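You operate a simulated robot arm through the tools that you are given. There is no shell and no other tool.

You run a simulated robot arm. Do the job below in one go: nothing can be reset, and whatever is moved stays where it is left.

## Task
Two remnant rolls crowd the lanes: run the cream one first, then the purple one.
Fine: only one roll that has yet to run stands on the plates at each push of the lane feed button, hands off. Stand the purple roll off the plates, slide the cream roll on to the middle pad of lane four plate and feed; the purple roll runs from the middle pad of lane three plate. The three rolls on lane one plate stay put. Set down upright: what you pick out.

It is judged by the outcome, as a careful person would: the job done as asked, and still so three seconds after it is handed in. It fails if anything else is knocked over, pushed out of place, dropped, spilled or broken.

## Robot
A 7-joint arm with a two-finger parallel gripper, fixed in place. Base frame: the origin is on the floor under the middle of its stand, x ahead of it, y to its left, z up. Readings come in mm, rad, newtons and seconds.
With the tool pointing down near the work surface it reaches from about 480 to 920 mm from the base axis. Its first joint turns from -2.007 to 2.007 rad. Payload 3.91 kg.
Tool frame: the origin (TCP) lies between the finger pads and is the grasp point; the fingertips stand 30 mm ahead of it; z points along the fingers, y is the line along which they close. The gripper opens to 110 mm. The fingers are 20 mm wide and 10 mm thick; the gripper's body (48 by 112 mm) begins 55 mm behind the TCP.
Orientation is that of the tool frame in the base frame, as a unit quaternion [x, y, z, w]. With the fingers straight down and closing along the base's y, the tool's x points along the base's -x, its y along +y and its z along -z.

## Interface
- The arm moves only by the tool arm_command. Its argument "series" is a list of rows, each a list of 6 numbers: the shift along the base's x, y, z in cm, then the turn, a rotation vector about the base's x, y, z in rad. In form: [[tx, ty, tz, wx, wy, wz], ...]. A call has 1 to 20 rows; each row is the pose to reach, as a shift and turn from the pose commanded when the call began. "hand" is the opening in per cent of the stroke, from 0 (shut) to 100 (fully open), set as the call begins (left out, the last holds). Each row takes 0.2 s and may step no farther than 50 mm and 0.15 rad from the row before; otherwise, or with a gripper value out of range, the whole call is refused. A pose out of reach is approached as far as the arm can. The call stops where the force on the tool passes 90 N (or 10 N more than at its start, if that is more) or the arm is blocked; 0.2 s more then pass. The fingers move at their own pace (about 153 mm/s each) and stop on an object; they squeeze with about 38 N. The grip force told is the motor's: it shows also when the fingers shut on nothing. Time passes only in rows, and 0.2 s behind the last, so rows that repeat a pose let the fingers close. The reply holds the time, the measured pose of the TCP, the force on the tool along the base axes, the opening and the grip force, in the units named above and with some noise, with the torque about the TCP (base axes, N m) and any sound that the robot's microphone picked up, and new pictures: "views" is both (left out), scene, wrist or none.
- Cameras (640 x 400 px; columns grow to the right, rows downward): "scene" is fixed at [50.6, 503.1, 1352.6]; the picture's right is [0.80, -0.60, 0.00], its down [-0.54, -0.72, -0.43] and it looks along [0.26, 0.34, -0.90] (base axes); focal length 214 px, centre (320, 200). "wrist" rides on the gripper at [72, 17, -103] in the tool frame; the picture's right is [-0.23, 0.97, 0.00], its down [-0.76, -0.18, -0.62] and it looks along [-0.61, -0.14, 0.78] (tool axes); focal length 222 px, centre (320, 200). There is no depth. A picture from a camera that has moved, and an enlarged one, comes with that camera's place and axes in the base frame and with its lens.
- raise_lower(by): slides the trunk up (or, below 0, down) by that many mm; the arm rides with it, the base frame stays. It gives what a move gives, with no picture.
- close_up(camera, box): a new picture of the part [left, top, right, bottom] of that camera's present view, enlarged. The clock stands still meanwhile.
- close_job(): hands the job in; it is judged then, once.

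Nothing tells you positions but the pictures and the camera data. Unless the task says otherwise, let go and move clear before handing in.

The tools are called after "Emit:" as name(argument=value, ...) on one line, values as JSON. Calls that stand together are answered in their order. arm_command: Moves the arm, as the interface text tells. Its arguments: {"type":"object","properties":{"series":{"type":"array","items":{"type":"array","items":{"type":"number"}}},"hand":{"type":"number"},"views":{"type":"string","enum":["both","scene","wrist","none"]}},"required":["series"]} The other tools are called the same way: raise_lower (by) moves the trunk up or down; close_up (camera, box) takes an enlarged picture of a part of a camera's view; close_job () hands the job in.

At the start:

```text
t: 0.0
tcp_pos: [641.7, -179.5, 1128.3]
orientation: [0.0, 1.0, 0.0, 0.0]
contact_force: [-0.3, 0.6, 0.0]
torque: [-0.03, -0.01, -0.02]
opening: 110.1
grip_force: 0.1
trunk travel left (down, up): [-700.0, 290.0]
```

scene: 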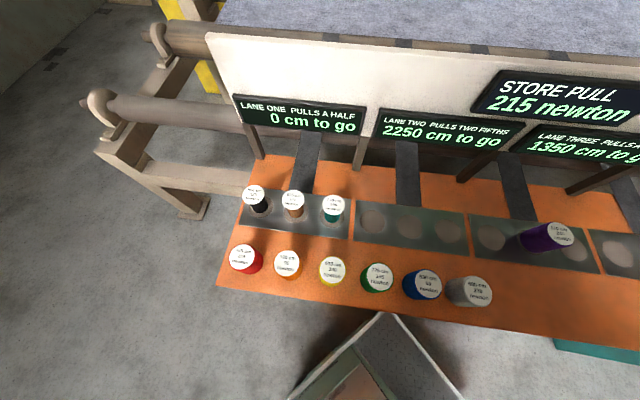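
wrist: 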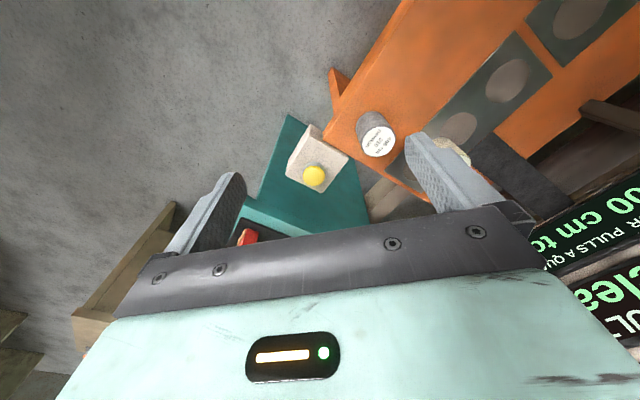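

I see an orange bench with lane plates, a row of rolls in front, three rolls on lane one plate and a purple roll on what looks like lane three. The wrist view shows a yellow button and maybe the cream roll on lane four. I'll take close-ups first.

Emit:
close_up(camera="scene", box=[440, 60, 640, 360])

Emit:
close_up(camera="scene", box=[200, 80, 440, 320])

Emit:
close_up(camera="wrist", box=[180, 40, 640, 340])

```text
1.33 times, centred on (540, 210) of scene
camera zoom: at [50.6, 503.1, 1352.6], right [0.8, -0.6, 0.0], down [-0.54, -0.72, -0.43], along [0.26, 0.34, -0.9], focal length 286 px, centre (27, 187)
```

zoom: 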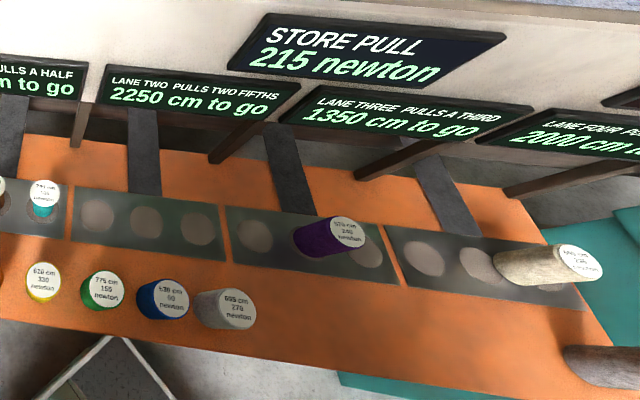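

```text
1.67 times, centred on (320, 200) of scene
camera zoom: at [50.6, 503.1, 1352.6], right [0.8, -0.6, 0.0], down [-0.54, -0.72, -0.43], along [0.26, 0.34, -0.9], focal length 358 px, centre (320, 200)
```

zoom: 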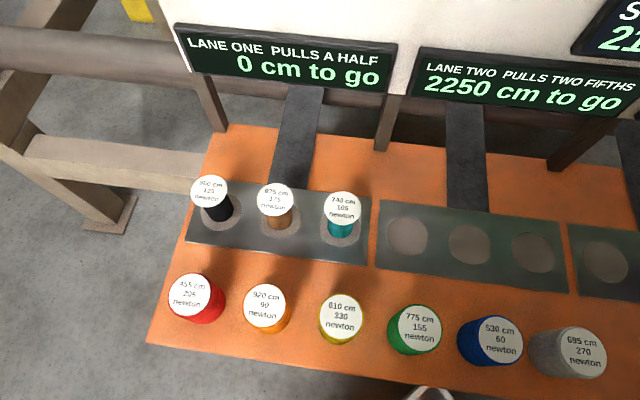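

```text
1.33 times, centred on (410, 190) of wrist
camera zoom: at [568.9, -163.1, 1232.1], right [0.23, 0.97, 0.0], down [0.76, -0.18, 0.62], along [0.61, -0.14, -0.78], focal length 296 px, centre (200, 213)
```

zoom: 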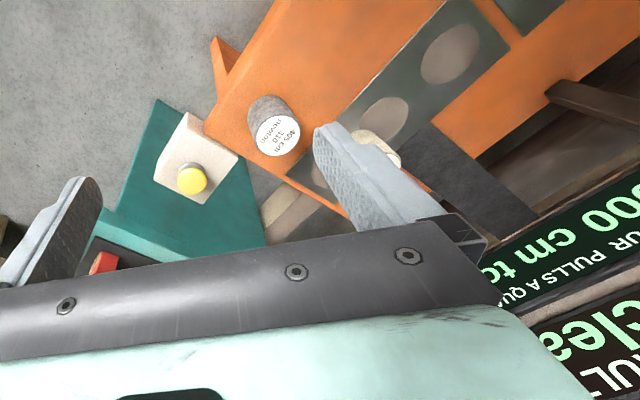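

Lane four plate and the cream roll look to be around (800, 60) at z about 800. I'll move the camera sideways to get a better view of lane four, the button and the displays.

Emit:
arm_command(series=[[0, 4, 0, 0, 0, 0], [0, 8, 0, 0, 0, 0], [0, 12, 0, 0, 0, 0], [0, 15, 0, 0, 0, 0]], views="both")

Emit:
close_up(camera="wrist", box=[180, 0, 640, 290])

Emit:
close_up(camera="scene", box=[480, 80, 640, 240])

```text
t: 1.0
tcp_pos: [641.6, -28.0, 1129.4]
orientation: [0.0, 1.0, 0.0, 0.0]
contact_force: [-0.2, 0.2, 0.5]
torque: [0.02, 0.01, 0.02]
opening: 110.1
grip_force: 0.0
trunk travel left (down, up): [-700.0, 290.0]
camera wrist: at [568.7, -10.7, 1232.9], right [0.23, 0.97, 0.0], down [0.76, -0.18, 0.62], along [0.61, -0.14, -0.78], focal length 222 px, centre (320, 200)
```

scene: 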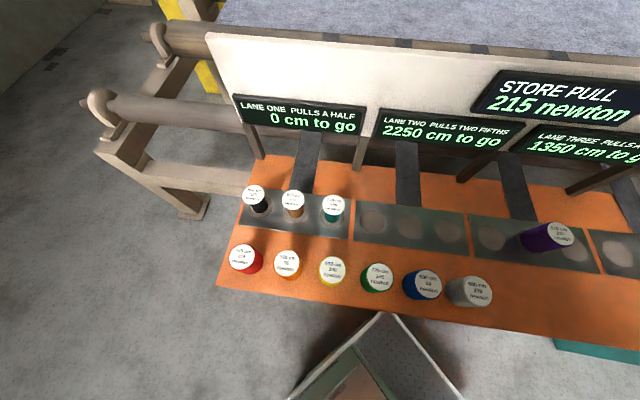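
wrist: 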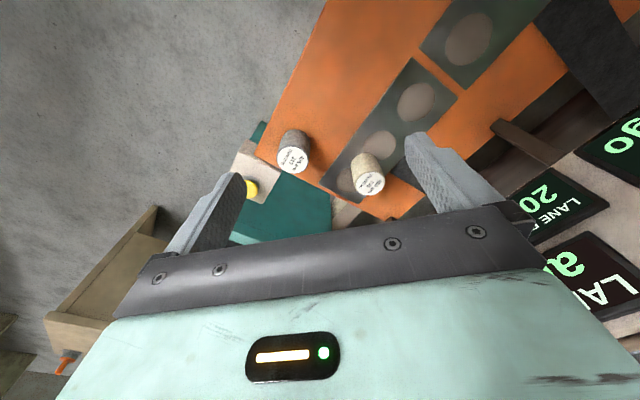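

```text
1.38 times, centred on (410, 145) of wrist
camera zoom: at [568.7, -10.7, 1232.9], right [0.23, 0.97, 0.0], down [0.76, -0.18, 0.62], along [0.61, -0.14, -0.78], focal length 306 px, centre (196, 276)
```

zoom: 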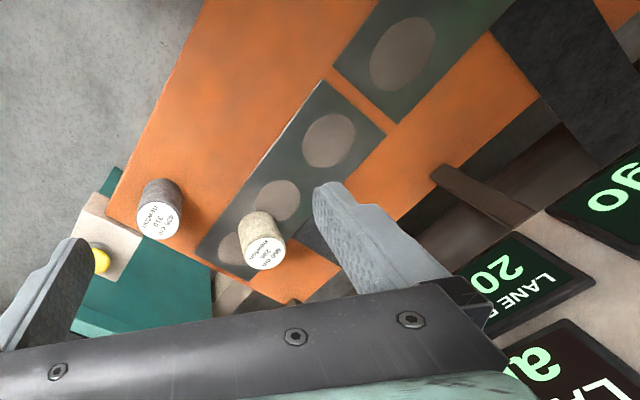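

```text
2.50 times, centred on (560, 160) of scene
camera zoom: at [50.6, 503.1, 1352.6], right [0.8, -0.6, 0.0], down [-0.54, -0.72, -0.43], along [0.26, 0.34, -0.9], focal length 536 px, centre (-280, 300)
```

zoom: 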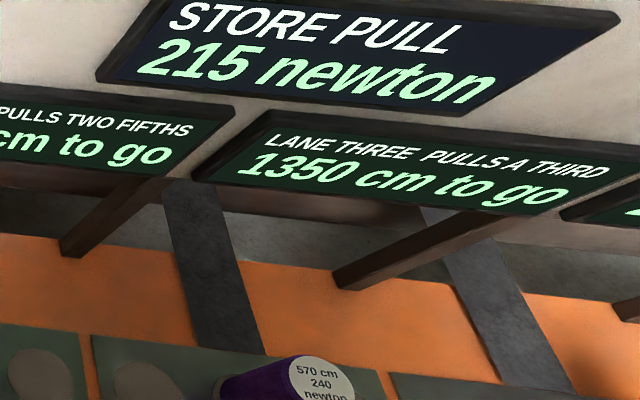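

The cream roll stands between pads two and three of lane four. The yellow button is near (829, -236, 813). I'll look at the button area before touching anything.

Emit:
arm_command(series=[[0, -4.5, 0, 0, 0, 0], [0, -9, 0, 0, 0, 0], [0, -13.5, 0, 0, 0, 0], [0, -18, 0, 0, 0, 0], [0, -22.5, 0, 0, 0, 0], [0, -27, 0, 0, 0, 0], [0, -31, 0, 0, 0, 0]], views="wrist")

Emit:
close_up(camera="wrist", box=[160, 0, 640, 300])

```text
t: 2.6
tcp_pos: [642.8, -339.5, 1126.3]
orientation: [0.0, 1.0, 0.001, 0.0]
contact_force: [0.0, 0.7, 0.0]
torque: [0.0, 0.03, -0.01]
opening: 110.0
grip_force: 0.0
trunk travel left (down, up): [-700.0, 290.0]
camera wrist: at [570.3, -322.2, 1231.3], right [0.23, 0.97, 0.0], down [0.76, -0.18, 0.62], along [0.61, -0.14, -0.78], focal length 222 px, centre (320, 200)
```

wrist: 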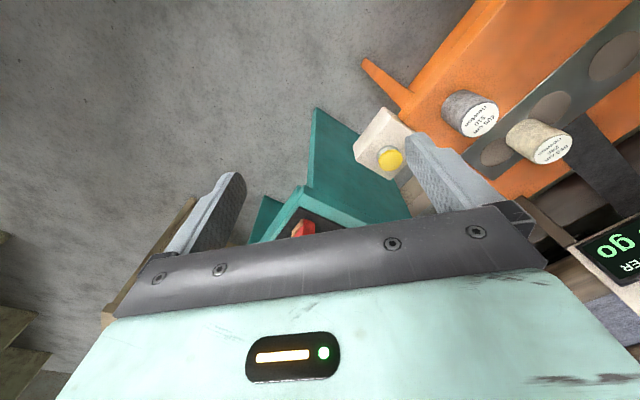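

```text
1.33 times, centred on (400, 150) of wrist
camera zoom: at [570.3, -322.2, 1231.3], right [0.23, 0.97, 0.0], down [0.76, -0.18, 0.62], along [0.61, -0.14, -0.78], focal length 296 px, centre (213, 267)
```

zoom: 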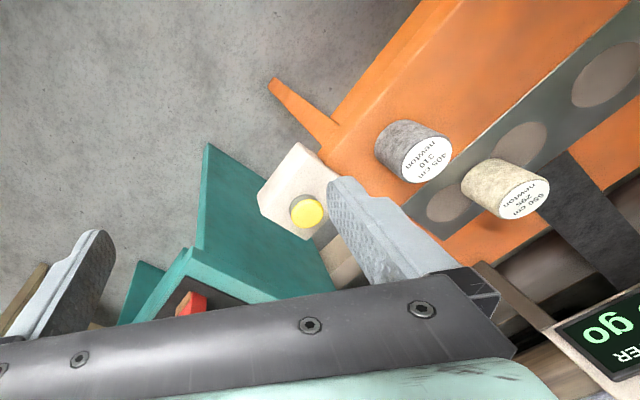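

The yellow dome on the beige box looks like the feed button, with a red item farther along. I'll move forward to see the red thing and any labels.

Emit:
arm_command(series=[[4.5, 0, 0, 0, 0, 0], [9, 0, 0, 0, 0, 0], [13, 0, 0, 0, 0, 0], [17, 0, 0, 0, 0, 0]], views="wrist")

Emit:
close_up(camera="wrist", box=[160, 0, 640, 300])

```text
t: 3.6
tcp_pos: [812.4, -338.0, 1128.8]
orientation: [0.001, 1.0, 0.0, 0.0]
contact_force: [-1.3, 0.8, -0.2]
torque: [-0.03, -0.05, 0.01]
opening: 109.8
grip_force: 0.0
trunk travel left (down, up): [-700.0, 290.0]
camera wrist: at [740.2, -321.6, 1233.2], right [0.23, 0.97, 0.0], down [0.76, -0.18, 0.62], along [0.61, -0.14, -0.78], focal length 222 px, centre (320, 200)
```

wrist: 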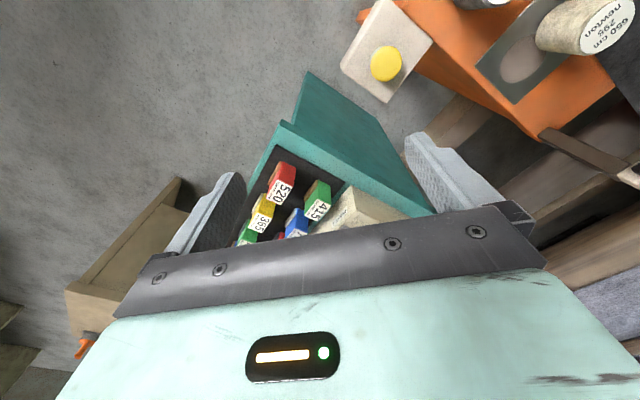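

```text
1.33 times, centred on (400, 150) of wrist
camera zoom: at [740.2, -321.6, 1233.2], right [0.23, 0.97, 0.0], down [0.76, -0.18, 0.62], along [0.61, -0.14, -0.78], focal length 296 px, centre (213, 267)
```

zoom: 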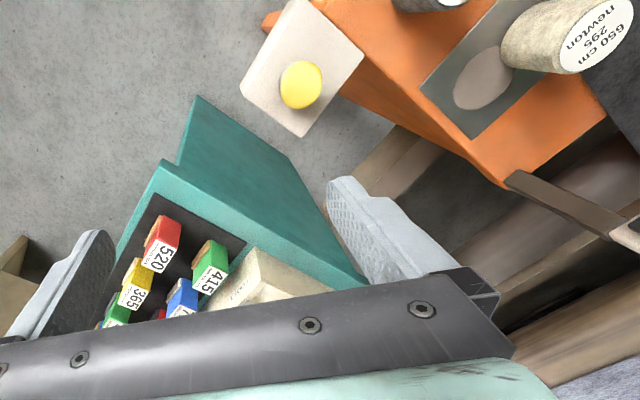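

The teal thing is just a bin with boxes, so the yellow dome is the only button. I put the pads on a line at 45 degrees, with lane four middle near (793, 62) and lane three middle near (573, 283). Now I'll move over to look at the purple roll.

Emit:
arm_command(series=[[-1.8, 4.2, 0, 0, 0, 0], [-3.6, 8.4, 0, 0, 0, 0], [-5.4, 12.6, 0, 0, 0, 0], [-7.2, 16.8, 0, 0, 0, 0], [-9, 21, 0, 0, 0, 0], [-10.8, 25.2, 0, 0, 0, 0], [-12.6, 29.4, 0, 0, 0, 0], [-14.4, 33.6, 0, 0, 0, 0], [-16.2, 37.8, 0, 0, 0, 0], [-18, 42, 0, 0, 0, 0], [-19.8, 46.2, 0, 0, 0, 0], [-21.6, 50.4, 0, 0, 0, 0], [-23.4, 54.6, 0, 0, 0, 0], [-25.2, 58.8, 0, 0, 0, 0]], views="both")

Emit:
close_up(camera="wrist", box=[180, 0, 500, 200])

```text
t: 6.6
tcp_pos: [559.3, 247.7, 1128.2]
orientation: [0.0, 1.0, 0.001, 0.0]
contact_force: [0.1, -1.0, -1.0]
torque: [0.04, -0.02, -0.01]
opening: 110.0
grip_force: 0.1
trunk travel left (down, up): [-700.0, 290.0]
camera wrist: at [486.8, 264.6, 1231.7], right [0.23, 0.97, 0.0], down [0.76, -0.18, 0.62], along [0.61, -0.14, -0.78], focal length 222 px, centre (320, 200)
```

scene: 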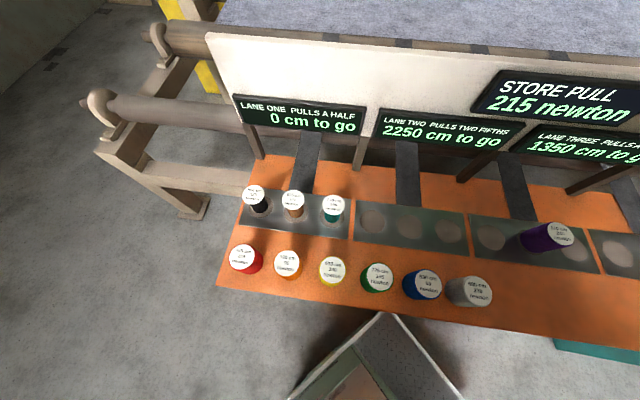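
wrist: 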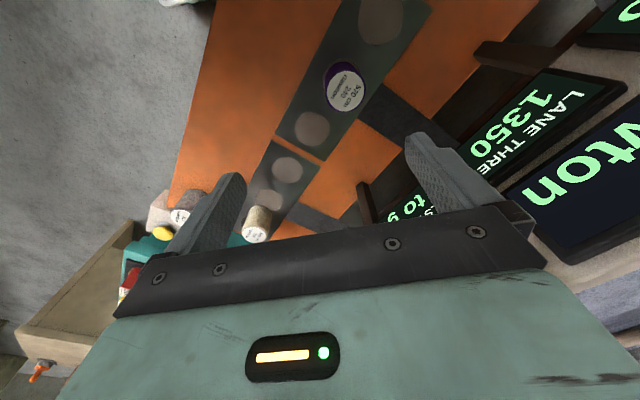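

```text
2.00 times, centred on (340, 100) of wrist
camera zoom: at [486.8, 264.6, 1231.7], right [0.23, 0.97, 0.0], down [0.76, -0.18, 0.62], along [0.61, -0.14, -0.78], focal length 444 px, centre (280, 400)
```

zoom: 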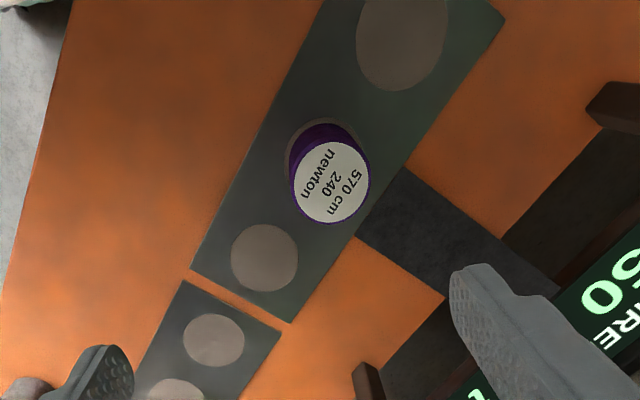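

Purple stands about on the middle pad of lane three at (573, 284), its top near z 870, and is roughly 60 mm wide. I'll come down over it in stages.

Emit:
arm_command(series=[[0.6, 1.8, -4, 0, 0, 0], [1.3, 3.6, -8, 0, 0, 0], [1.3, 3.6, -12.5, 0, 0, 0], [1.3, 3.6, -17, 0, 0, 0], [1.3, 3.6, -17, 0, 0, 0]], views="wrist", hand=100)

Emit:
close_up(camera="wrist", box=[200, 50, 440, 200])

```text
t: 7.8
tcp_pos: [573.6, 283.0, 956.1]
orientation: [0.0, 1.0, 0.0, 0.0]
contact_force: [-0.5, 0.3, -0.4]
torque: [-0.01, -0.01, -0.04]
opening: 110.0
grip_force: 0.1
trunk travel left (down, up): [-700.0, 290.0]
camera wrist: at [500.9, 299.6, 1059.9], right [0.23, 0.97, 0.0], down [0.76, -0.18, 0.62], along [0.61, -0.14, -0.78], focal length 222 px, centre (320, 200)
```

wrist: 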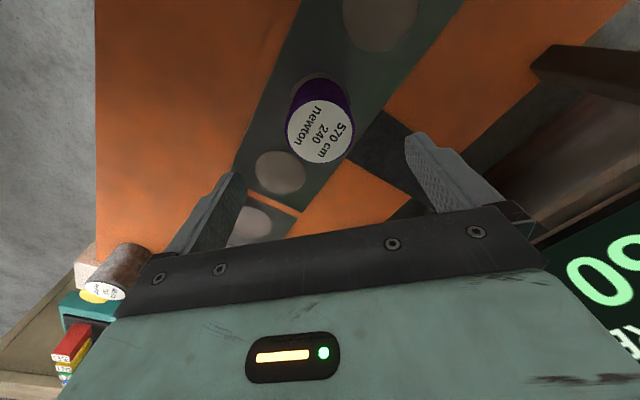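

```text
2.67 times, centred on (320, 125) of wrist
camera zoom: at [500.9, 299.6, 1059.9], right [0.23, 0.97, 0.0], down [0.76, -0.18, 0.62], along [0.61, -0.14, -0.78], focal length 592 px, centre (320, 400)
```

zoom: 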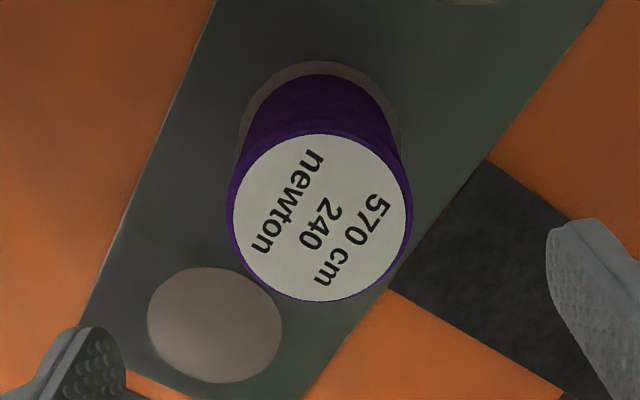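

Purple is centred under the gripper at (573.6, 283), 60 mm wide with its top at about z 872. I'll descend around it.

Emit:
arm_command(series=[[0, 0, -3.5, 0, 0, 0], [0, 0, -7, 0, 0, 0], [0, 0, -9.5, 0, 0, 0], [0, 0, -11, 0, 0, 0], [0, 0, -11, 0, 0, 0]], views="wrist")

```text
t: 9.0
tcp_pos: [573.5, 282.6, 847.5]
orientation: [0.0, 1.0, 0.0, 0.0]
contact_force: [-0.1, 0.1, 0.6]
torque: [-0.02, 0.02, 0.04]
opening: 109.8
grip_force: 0.1
trunk travel left (down, up): [-700.0, 290.0]
camera wrist: at [500.0, 299.7, 951.6], right [0.23, 0.97, 0.0], down [0.76, -0.18, 0.62], along [0.61, -0.14, -0.78], focal length 222 px, centre (320, 200)
```

wrist: 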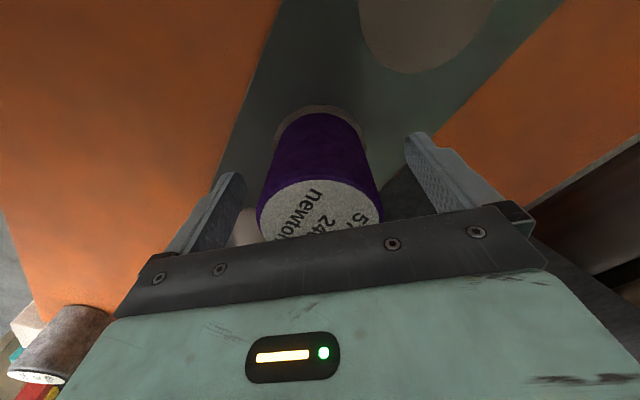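

Purple sits between the open fingers. I'll close on it now.

Emit:
arm_command(series=[[0, 0, 0, 0, 0, 0], [0, 0, 0, 0, 0, 0], [0, 0, 0, 0, 0, 0], [0, 0, 0, 0, 0, 0]], hand=0, views="wrist")

```text
t: 10.0
tcp_pos: [573.8, 283.5, 847.3]
orientation: [0.0, 1.0, -0.001, 0.0]
contact_force: [0.2, -0.3, -0.6]
torque: [-0.02, 0.0, 0.01]
opening: 59.1
grip_force: 38.0
trunk travel left (down, up): [-700.0, 290.0]
camera wrist: at [500.0, 299.6, 951.6], right [0.23, 0.97, 0.0], down [0.76, -0.18, 0.62], along [0.61, -0.14, -0.78], focal length 222 px, centre (320, 200)
```

wrist: 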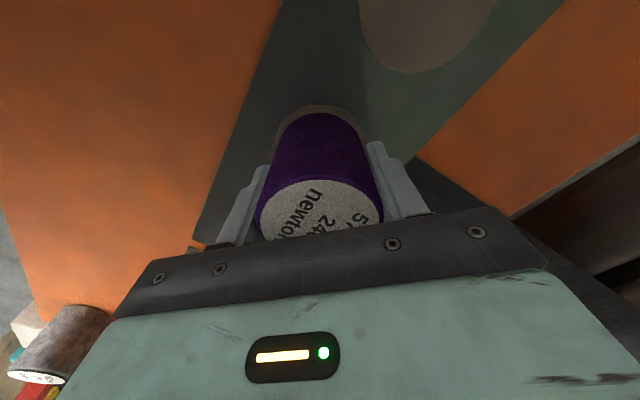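

Gripped, with the opening at 59 mm. I'll lift it 5 cm and carry it to a clear spot on the bench in front of the plates, around (534, 124).

Emit:
arm_command(series=[[0, 0, 1.5, 0, 0, 0], [0, 0, 3.5, 0, 0, 0], [0, 0, 5, 0, 0, 0], [-1, -4, 5, 0, 0, 0], [-2, -8, 5, 0, 0, 0], [-3, -12, 5, 0, 0, 0], [-4, -16, 5, 0, 0, 0], [-4, -16, 5, 0, 0, 0]], views="both")

```text
t: 11.8
tcp_pos: [532.7, 124.6, 898.5]
orientation: [-0.001, 1.0, 0.0, 0.0]
contact_force: [0.1, -0.3, -1.0]
torque: [0.04, 0.01, 0.02]
opening: 58.4
grip_force: 38.1
trunk travel left (down, up): [-700.0, 290.0]
camera wrist: at [459.4, 140.4, 1002.3], right [0.23, 0.97, 0.0], down [0.76, -0.18, 0.62], along [0.61, -0.14, -0.78], focal length 222 px, centre (320, 200)
```

scene: 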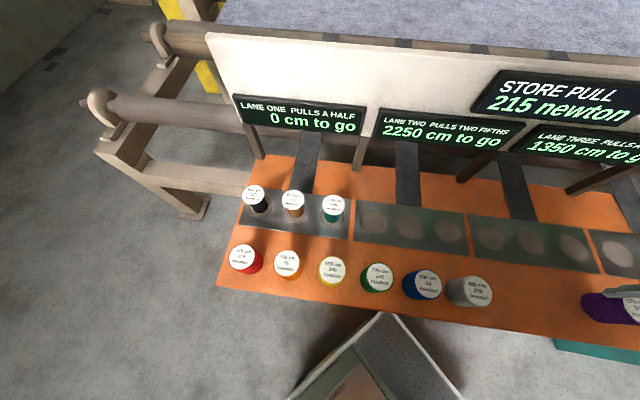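
wrist: 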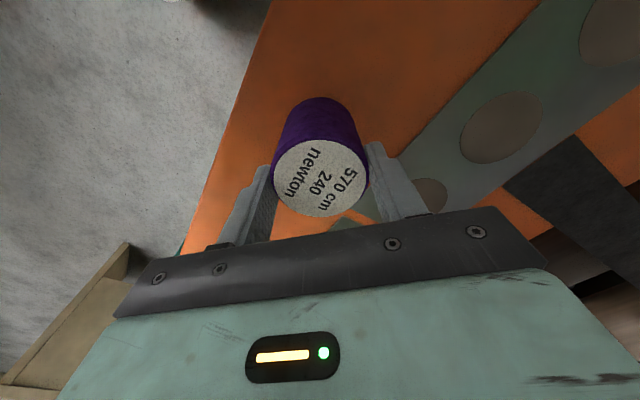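

The purple roll seems to have slipped lower in the fingers during the move. I'll look closely before doing anything else.

Emit:
close_up(camera="scene", box=[540, 240, 640, 340])

Emit:
close_up(camera="wrist", box=[220, 60, 460, 250])

```text
4.00 times, centred on (590, 290) of scene
camera zoom: at [50.6, 503.1, 1352.6], right [0.8, -0.6, 0.0], down [-0.54, -0.72, -0.43], along [0.26, 0.34, -0.9], focal length 858 px, centre (-760, -160)
```

zoom: 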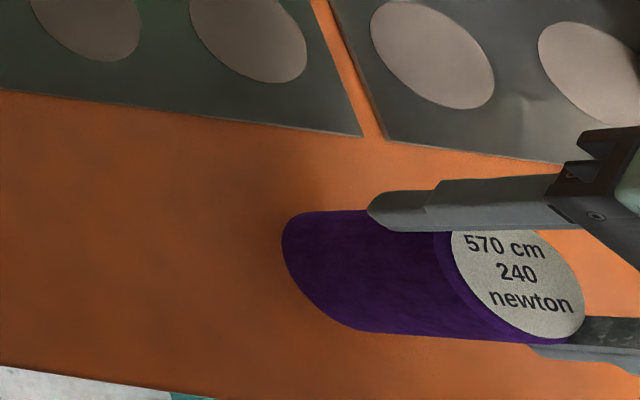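

```text
2.11 times, centred on (340, 155) of wrist
camera zoom: at [459.4, 140.4, 1002.3], right [0.23, 0.97, 0.0], down [0.76, -0.18, 0.62], along [0.61, -0.14, -0.78], focal length 468 px, centre (278, 295)
```

zoom: 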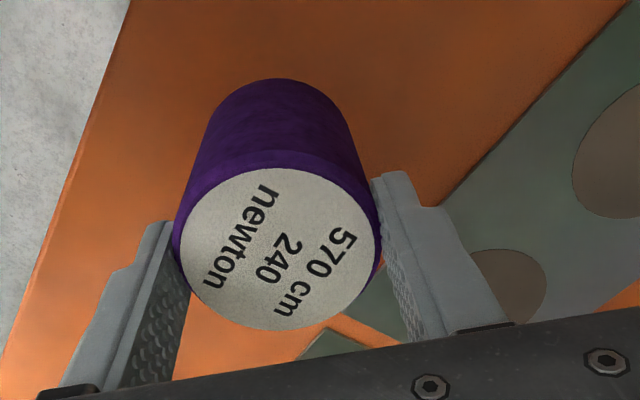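

The roll is still upright and held near its top, with its bottom close to the bench. I'll lower gently until it takes contact.

Emit:
arm_command(series=[[0, 0, -0.3, 0, 0, 0], [0, 0, -0.6, 0, 0, 0]], views="wrist")

Emit:
close_up(camera="wrist", box=[220, 60, 460, 250])

```text
t: 12.4
tcp_pos: [532.1, 124.0, 891.3]
orientation: [0.0, 1.0, 0.0, -0.001]
contact_force: [0.4, 0.5, -1.1]
torque: [-0.01, -0.02, 0.0]
opening: 58.4
grip_force: 37.9
trunk travel left (down, up): [-700.0, 290.0]
camera wrist: at [460.0, 141.1, 995.9], right [0.23, 0.97, 0.0], down [0.76, -0.18, 0.62], along [0.61, -0.14, -0.78], focal length 222 px, centre (320, 200)
```

wrist: 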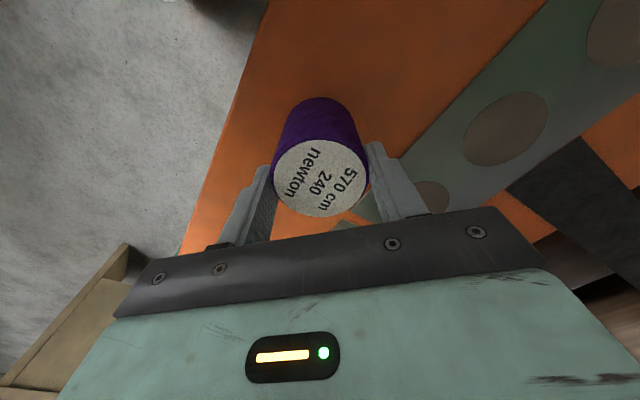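

```text
2.11 times, centred on (340, 155) of wrist
camera zoom: at [460.0, 141.1, 995.9], right [0.23, 0.97, 0.0], down [0.76, -0.18, 0.62], along [0.61, -0.14, -0.78], focal length 468 px, centre (278, 295)
```

zoom: 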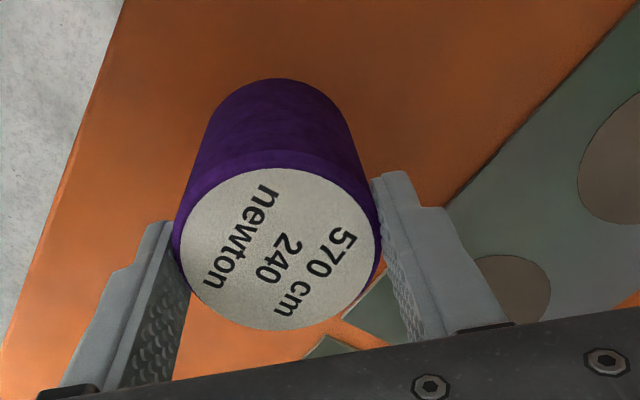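

It is hanging free and not slipping any more, so its bottom is still some millimetres above the bench. I'll keep lowering until it lands.

Emit:
arm_command(series=[[0, 0, -0.25, 0, 0, 0], [0, 0, -0.5, 0, 0, 0]], views="none")

Emit:
arm_command(series=[[0, 0, -0.2, 0, 0, 0], [0, 0, -0.4, 0, 0, 0]], views="wrist")

Emit:
close_up(camera="wrist", box=[220, 60, 460, 250])

```text
t: 13.0
tcp_pos: [533.4, 124.0, 887.0]
orientation: [0.0, 1.0, 0.0, 0.001]
contact_force: [-0.5, 0.0, -1.6]
torque: [-0.01, -0.02, 0.01]
opening: 58.4
grip_force: 38.1
trunk travel left (down, up): [-700.0, 290.0]
```

```text
t: 13.6
tcp_pos: [531.8, 125.7, 883.0]
orientation: [0.0, 1.0, 0.001, 0.0]
contact_force: [0.0, -0.5, -1.2]
torque: [-0.01, -0.02, 0.01]
opening: 58.5
grip_force: 37.4
trunk travel left (down, up): [-700.0, 290.0]
camera wrist: at [459.3, 141.3, 987.0], right [0.23, 0.97, 0.0], down [0.76, -0.18, 0.62], along [0.61, -0.14, -0.78], focal length 222 px, centre (320, 200)
```

wrist: 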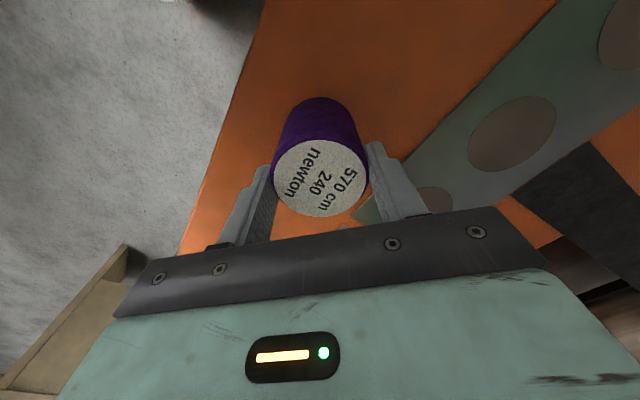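

```text
2.11 times, centred on (340, 155) of wrist
camera zoom: at [459.3, 141.3, 987.0], right [0.23, 0.97, 0.0], down [0.76, -0.18, 0.62], along [0.61, -0.14, -0.78], focal length 468 px, centre (278, 295)
```

zoom: 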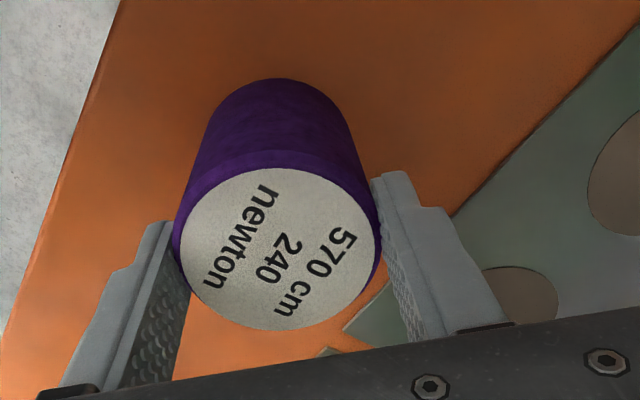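

Still in the air with no contact force. I'll keep lowering in small steps.

Emit:
arm_command(series=[[0, 0, -0.2, 0, 0, 0], [0, 0, -0.4, 0, 0, 0]], views="none")

Emit:
arm_command(series=[[0, 0, -0.2, 0, 0, 0], [0, 0, -0.4, 0, 0, 0]], views="wrist")

Emit:
close_up(camera="wrist", box=[220, 60, 460, 250])

```text
t: 14.2
tcp_pos: [532.5, 124.9, 881.1]
orientation: [-0.001, 1.0, 0.001, 0.001]
contact_force: [-5.4, -2.8, 29.6]
torque: [-0.26, 0.52, -0.03]
opening: 58.1
grip_force: 38.5
trunk travel left (down, up): [-700.0, 290.0]
```

```text
t: 14.8
tcp_pos: [531.5, 123.7, 880.0]
orientation: [-0.001, 1.0, 0.002, 0.003]
contact_force: [-6.9, -8.0, 77.9]
torque: [-0.82, 0.21, -0.07]
opening: 58.6
grip_force: 38.0
trunk travel left (down, up): [-700.0, 290.0]
camera wrist: at [459.0, 140.8, 983.4], right [0.23, 0.97, 0.0], down [0.76, -0.18, 0.63], along [0.61, -0.14, -0.78], focal length 222 px, centre (320, 200)
```

wrist: 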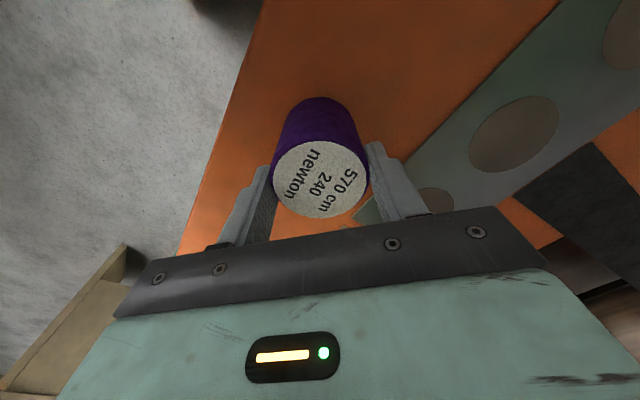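

```text
2.11 times, centred on (340, 155) of wrist
camera zoom: at [459.0, 140.8, 983.4], right [0.23, 0.97, 0.0], down [0.76, -0.18, 0.63], along [0.61, -0.14, -0.78], focal length 468 px, centre (278, 295)
```

zoom: 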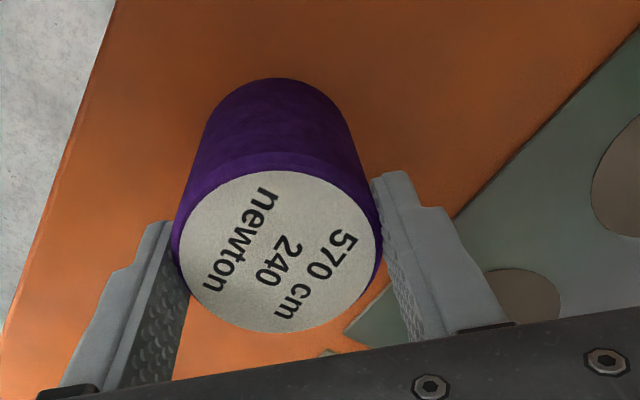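

The roll has landed on the bench at TCP height about 881. I'll back off the press, then open the fingers.

Emit:
arm_command(series=[[0, 0, 0.3, 0, 0, 0], [0, 0, 0.6, 0, 0, 0]], views="none")

```text
t: 15.4
tcp_pos: [531.8, 124.5, 879.1]
orientation: [0.0, 1.0, 0.0, 0.001]
contact_force: [4.5, -1.0, 18.3]
torque: [-0.08, -0.81, -0.04]
opening: 58.5
grip_force: 38.1
trunk travel left (down, up): [-700.0, 290.0]
```

Emit:
arm_command(series=[[0, 0, 0.1, 0, 0, 0], [0, 0, 0.1, 0, 0, 0]], views="none")

```text
t: 16.0
tcp_pos: [531.0, 124.8, 880.3]
orientation: [0.0, 1.0, -0.001, -0.002]
contact_force: [0.1, -0.5, -1.0]
torque: [0.02, -0.01, 0.02]
opening: 58.4
grip_force: 38.6
trunk travel left (down, up): [-700.0, 290.0]
```

The force is back to nothing, so the roll is at bench level. I'll open and rise straight up.

Emit:
arm_command(series=[[0, 0, 0, 0, 0, 0], [0, 0, 0, 0, 0, 0], [0, 0, 0, 0, 0, 0]], hand=100, views="wrist")

Emit:
arm_command(series=[[0, 0, 3, 0, 0, 0], [0, 0, 6.5, 0, 0, 0], [0, 0, 10, 0, 0, 0]], views="both")

Emit:
close_up(camera="wrist", box=[200, 20, 440, 200])

Emit:
close_up(camera="scene", box=[480, 200, 640, 340])

```text
t: 16.8
tcp_pos: [532.7, 125.4, 882.0]
orientation: [-0.001, 1.0, 0.0, 0.0]
contact_force: [-0.4, -0.3, 0.5]
torque: [0.01, -0.01, 0.03]
opening: 110.0
grip_force: 0.0
trunk travel left (down, up): [-700.0, 290.0]
camera wrist: at [459.6, 141.3, 985.9], right [0.23, 0.97, 0.0], down [0.76, -0.18, 0.62], along [0.61, -0.14, -0.78], focal length 222 px, centre (320, 200)
```

wrist: 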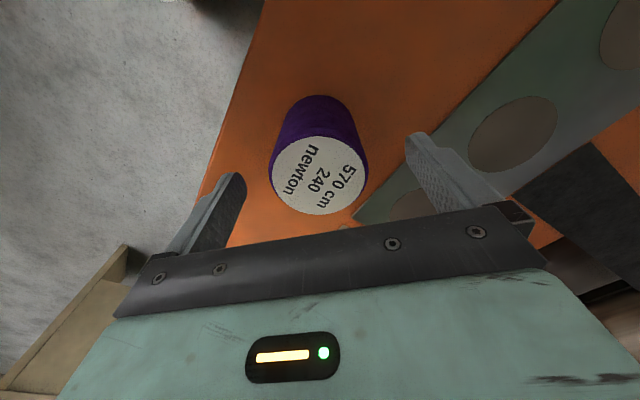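

```text
t: 17.6
tcp_pos: [533.6, 123.8, 980.6]
orientation: [0.0, 1.0, 0.0, 0.0]
contact_force: [0.1, 0.3, -0.2]
torque: [-0.03, 0.03, -0.03]
opening: 109.9
grip_force: 0.0
trunk travel left (down, up): [-700.0, 290.0]
camera wrist: at [460.6, 140.2, 1085.3], right [0.23, 0.97, 0.0], down [0.76, -0.18, 0.62], along [0.61, -0.14, -0.78], focal length 222 px, centre (320, 200)
```

scene: 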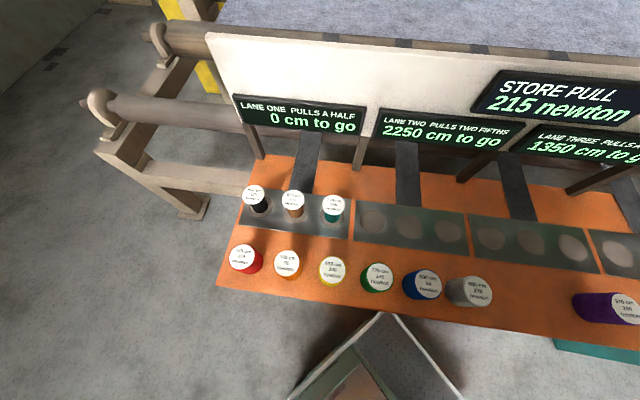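
wrist: 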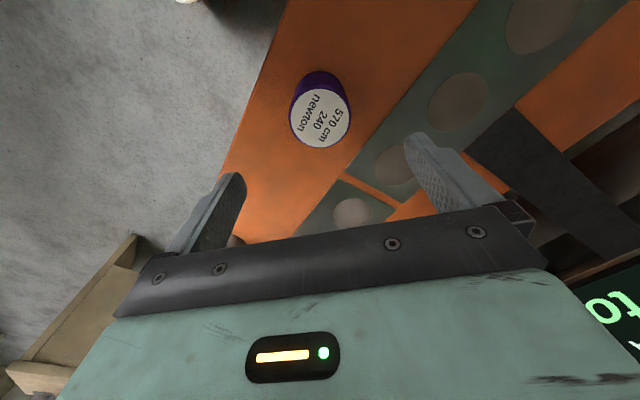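

```text
2.22 times, centred on (320, 110) of wrist
camera zoom: at [460.6, 140.2, 1085.3], right [0.23, 0.97, 0.0], down [0.76, -0.18, 0.62], along [0.61, -0.14, -0.78], focal length 494 px, centre (320, 400)
```

zoom: 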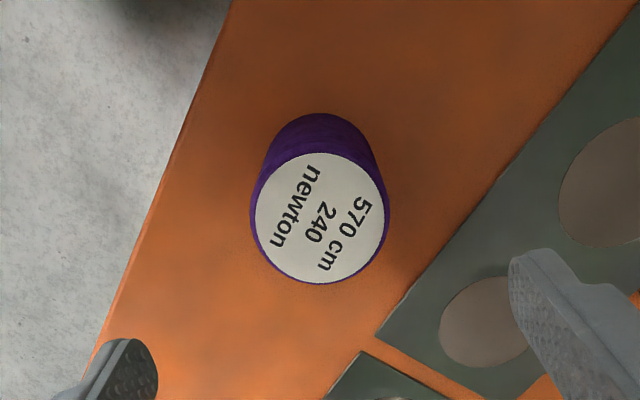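

```text
2.86 times, centred on (560, 270) of scene
camera zoom: at [50.6, 503.1, 1352.6], right [0.8, -0.6, 0.0], down [-0.54, -0.72, -0.43], along [0.26, 0.34, -0.9], focal length 613 px, centre (-366, 0)
```

zoom: 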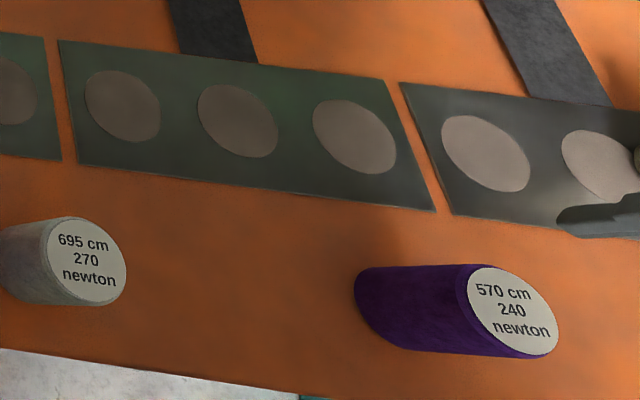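

Purple now stands upright on the bench, well clear of the plates. Next I'll move above the cream roll and measure it against the middle pad of lane four.

Emit:
arm_command(series=[[4.2, -1.4, 0, 0, 0, 0], [8.5, -2.8, 0, 0, 0, 0], [12.8, -4.1, 0, 0, 0, 0], [17, -5.5, 0, 0, 0, 0], [21.3, -6.9, 0, 0, 0, 0], [25.6, -8.2, 0, 0, 0, 0], [29.9, -9.6, 0, 0, 0, 0], [29.9, -9.6, 0, 0, 0, 0]], views="both")

Emit:
close_up(camera="wrist", box=[200, 20, 440, 200])

Emit:
close_up(camera="scene", box=[540, 180, 640, 320])

```text
t: 19.4
tcp_pos: [834.8, 25.2, 977.0]
orientation: [0.0, 1.0, 0.001, 0.0]
contact_force: [0.2, -0.2, 0.5]
torque: [0.0, -0.03, -0.04]
opening: 110.2
grip_force: 0.1
trunk travel left (down, up): [-700.0, 290.0]
camera wrist: at [761.0, 43.2, 1081.4], right [0.23, 0.97, 0.0], down [0.76, -0.18, 0.62], along [0.61, -0.14, -0.78], focal length 222 px, centre (320, 200)
```

scene: 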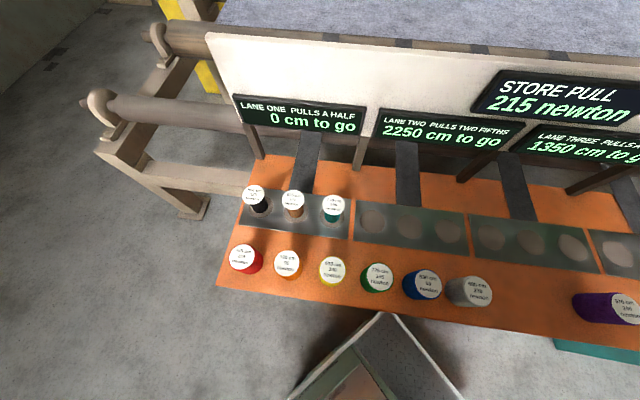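
wrist: 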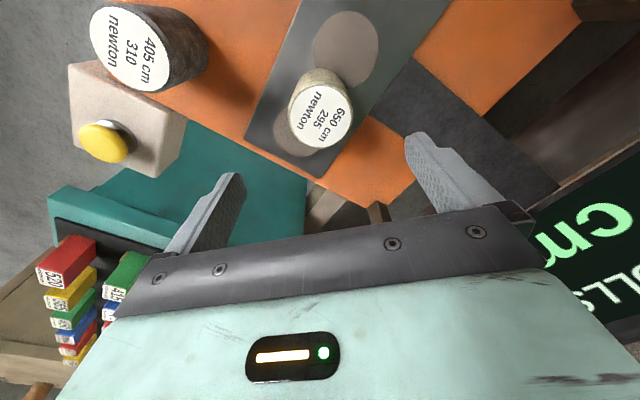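

```text
2.22 times, centred on (320, 110) of wrist
camera zoom: at [761.0, 43.2, 1081.4], right [0.23, 0.97, 0.0], down [0.76, -0.18, 0.62], along [0.61, -0.14, -0.78], focal length 494 px, centre (320, 400)
```

zoom: 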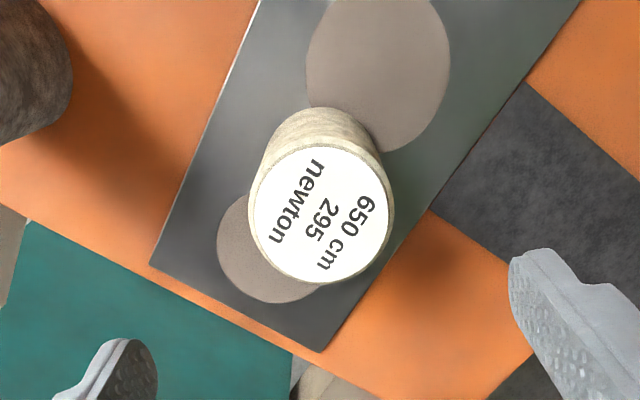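

```text
2.86 times, centred on (590, 250) of scene
camera zoom: at [50.6, 503.1, 1352.6], right [0.8, -0.6, 0.0], down [-0.54, -0.72, -0.43], along [0.26, 0.34, -0.9], focal length 613 px, centre (-451, 57)
```

zoom: 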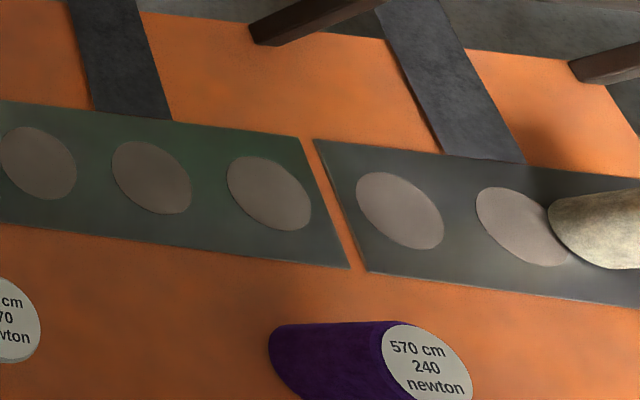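

Cream stands at about (826, 28) and the lane-four middle pad centre is about (790, 66), so it needs a slide of roughly 52 mm along the plate. I'll come down partway over it and check alignment.

Emit:
arm_command(series=[[-0.5, 0, -2, 0, 0, 0], [-0.6, 0, -4, 0, 0, 0], [-0.6, 0, -4, 0, 0, 0]], views="wrist")

Emit:
close_up(camera="wrist", box=[200, 20, 440, 220])

```text
t: 20.2
tcp_pos: [826.8, 27.5, 938.4]
orientation: [0.0, 1.0, 0.0, 0.0]
contact_force: [-0.4, -0.3, -0.2]
torque: [-0.02, 0.02, -0.02]
opening: 109.8
grip_force: 0.0
trunk travel left (down, up): [-700.0, 290.0]
camera wrist: at [753.6, 43.8, 1042.4], right [0.23, 0.97, 0.0], down [0.76, -0.18, 0.62], along [0.61, -0.14, -0.78], focal length 222 px, centre (320, 200)
```

wrist: 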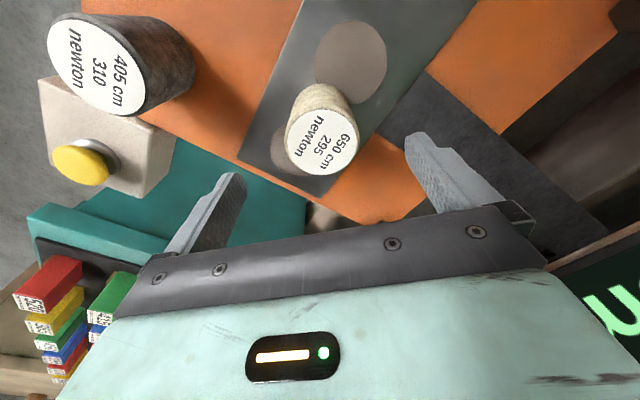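

```text
2.00 times, centred on (320, 120) of wrist
camera zoom: at [753.6, 43.8, 1042.4], right [0.23, 0.97, 0.0], down [0.76, -0.18, 0.62], along [0.61, -0.14, -0.78], focal length 444 px, centre (320, 360)
```

zoom: 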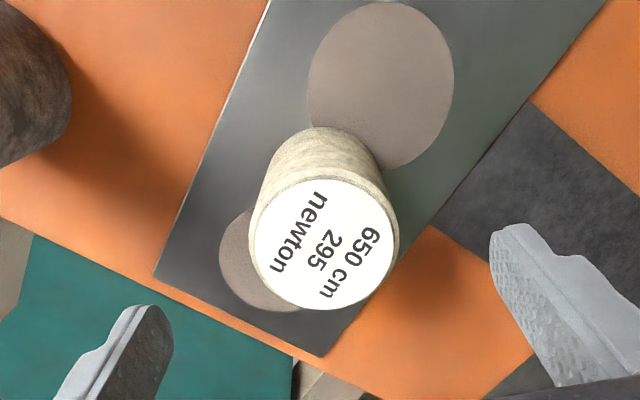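

Alignment is good; cream is at about (825.5, 29.5). I'll descend around it, with the fingertips staying about 1 cm above the plate.

Emit:
arm_command(series=[[0, 0.1, -3, 0, 0, 0], [0, 0.15, -6, 0, 0, 0], [0, 0.15, -8, 0, 0, 0], [0, 0.15, -9.1, 0, 0, 0], [0, 0.15, -9.1, 0, 0, 0]], views="wrist")

```text
t: 21.4
tcp_pos: [825.9, 29.6, 849.9]
orientation: [0.0, 1.0, 0.0, 0.0]
contact_force: [0.2, 0.0, 0.9]
torque: [-0.02, 0.04, 0.01]
opening: 110.3
grip_force: 0.2
trunk travel left (down, up): [-700.0, 290.0]
camera wrist: at [753.4, 47.2, 954.2], right [0.23, 0.97, 0.0], down [0.76, -0.18, 0.62], along [0.61, -0.14, -0.78], focal length 222 px, centre (320, 200)
```

wrist: 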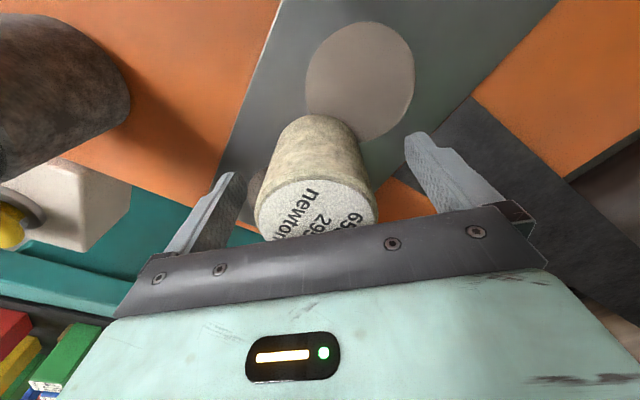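

Cream is between the fingers. Closing on it now.

Emit:
arm_command(series=[[0, 0, 0, 0, 0, 0], [0, 0, 0, 0, 0, 0], [0, 0, 0, 0, 0, 0], [0, 0, 0, 0, 0, 0]], hand=0, views="wrist")

Emit:
close_up(camera="wrist", box=[220, 10, 460, 240])

```text
t: 22.4
tcp_pos: [826.2, 29.9, 849.4]
orientation: [0.0, 1.0, 0.0, 0.0]
contact_force: [-0.3, -1.3, -0.5]
torque: [0.04, 0.01, -0.02]
opening: 59.0
grip_force: 38.2
trunk travel left (down, up): [-700.0, 290.0]
camera wrist: at [753.4, 47.2, 954.4], right [0.23, 0.97, 0.0], down [0.76, -0.18, 0.62], along [0.61, -0.14, -0.78], focal length 222 px, centre (320, 200)
```

wrist: 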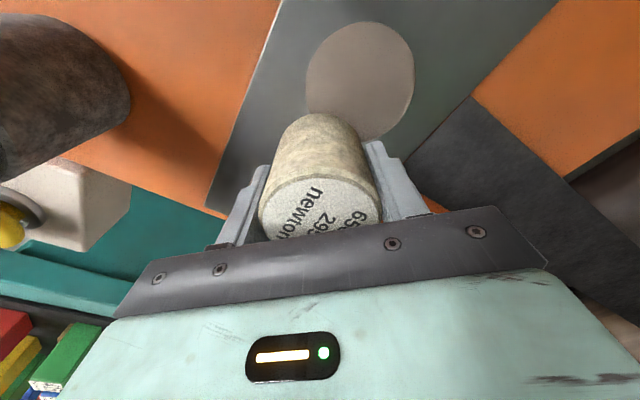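

```text
1.74 times, centred on (340, 125) of wrist
camera zoom: at [753.4, 47.2, 954.4], right [0.23, 0.97, 0.0], down [0.76, -0.18, 0.62], along [0.61, -0.14, -0.78], focal length 386 px, centre (285, 330)
```

zoom: 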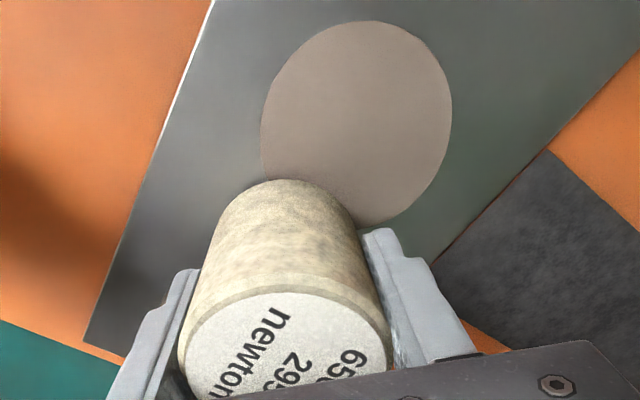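

Cream is gripped upright and resting on the plate. I'll slide it level along the plate by (-35.7, +35.5) mm onto the middle pad.

Emit:
arm_command(series=[[-0.3, 0.3, 0, 0, 0, 0], [-0.8, 0.8, 0, 0, 0, 0], [-1.3, 1.3, 0, 0, 0, 0], [-1.8, 1.8, 0, 0, 0, 0], [-2.3, 2.3, 0, 0, 0, 0], [-2.8, 2.8, 0, 0, 0, 0], [-3.2, 3.2, 0, 0, 0, 0], [-3.55, 3.55, 0, 0, 0, 0], [-3.55, 3.55, 0, 0, 0, 0]], views="both")

Emit:
close_up(camera="wrist", box=[220, 10, 460, 240])

Emit:
close_up(camera="scene", box=[540, 180, 640, 320])

```text
t: 24.4
tcp_pos: [789.3, 65.8, 850.5]
orientation: [0.001, 1.0, 0.0, 0.0]
contact_force: [0.3, 0.0, -0.5]
torque: [0.0, -0.03, 0.0]
opening: 59.0
grip_force: 37.4
trunk travel left (down, up): [-700.0, 290.0]
camera wrist: at [717.1, 82.1, 955.1], right [0.23, 0.97, 0.0], down [0.76, -0.18, 0.62], along [0.61, -0.14, -0.78], focal length 222 px, centre (320, 200)
```

scene: 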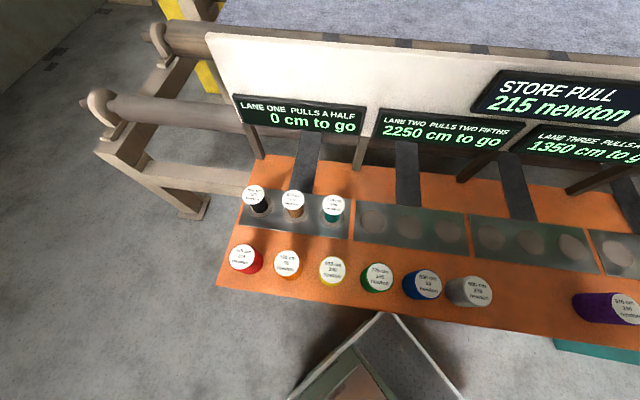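
wrist: 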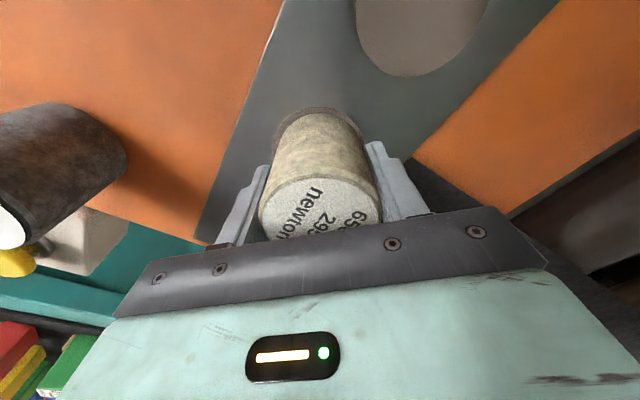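

```text
1.74 times, centred on (340, 125) of wrist
camera zoom: at [717.1, 82.1, 955.1], right [0.23, 0.97, 0.0], down [0.76, -0.18, 0.62], along [0.61, -0.14, -0.78], focal length 386 px, centre (285, 330)
```

zoom: 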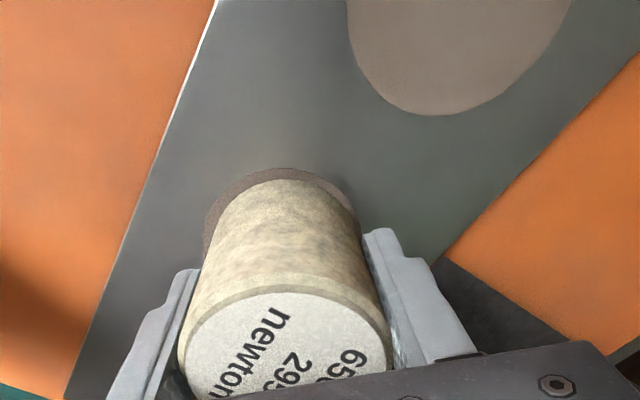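

```text
2.86 times, centred on (590, 250) of scene
camera zoom: at [50.6, 503.1, 1352.6], right [0.8, -0.6, 0.0], down [-0.54, -0.72, -0.43], along [0.26, 0.34, -0.9], focal length 613 px, centre (-451, 57)
```

zoom: 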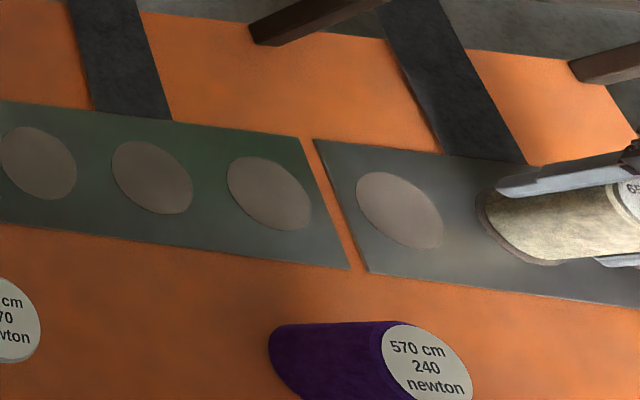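

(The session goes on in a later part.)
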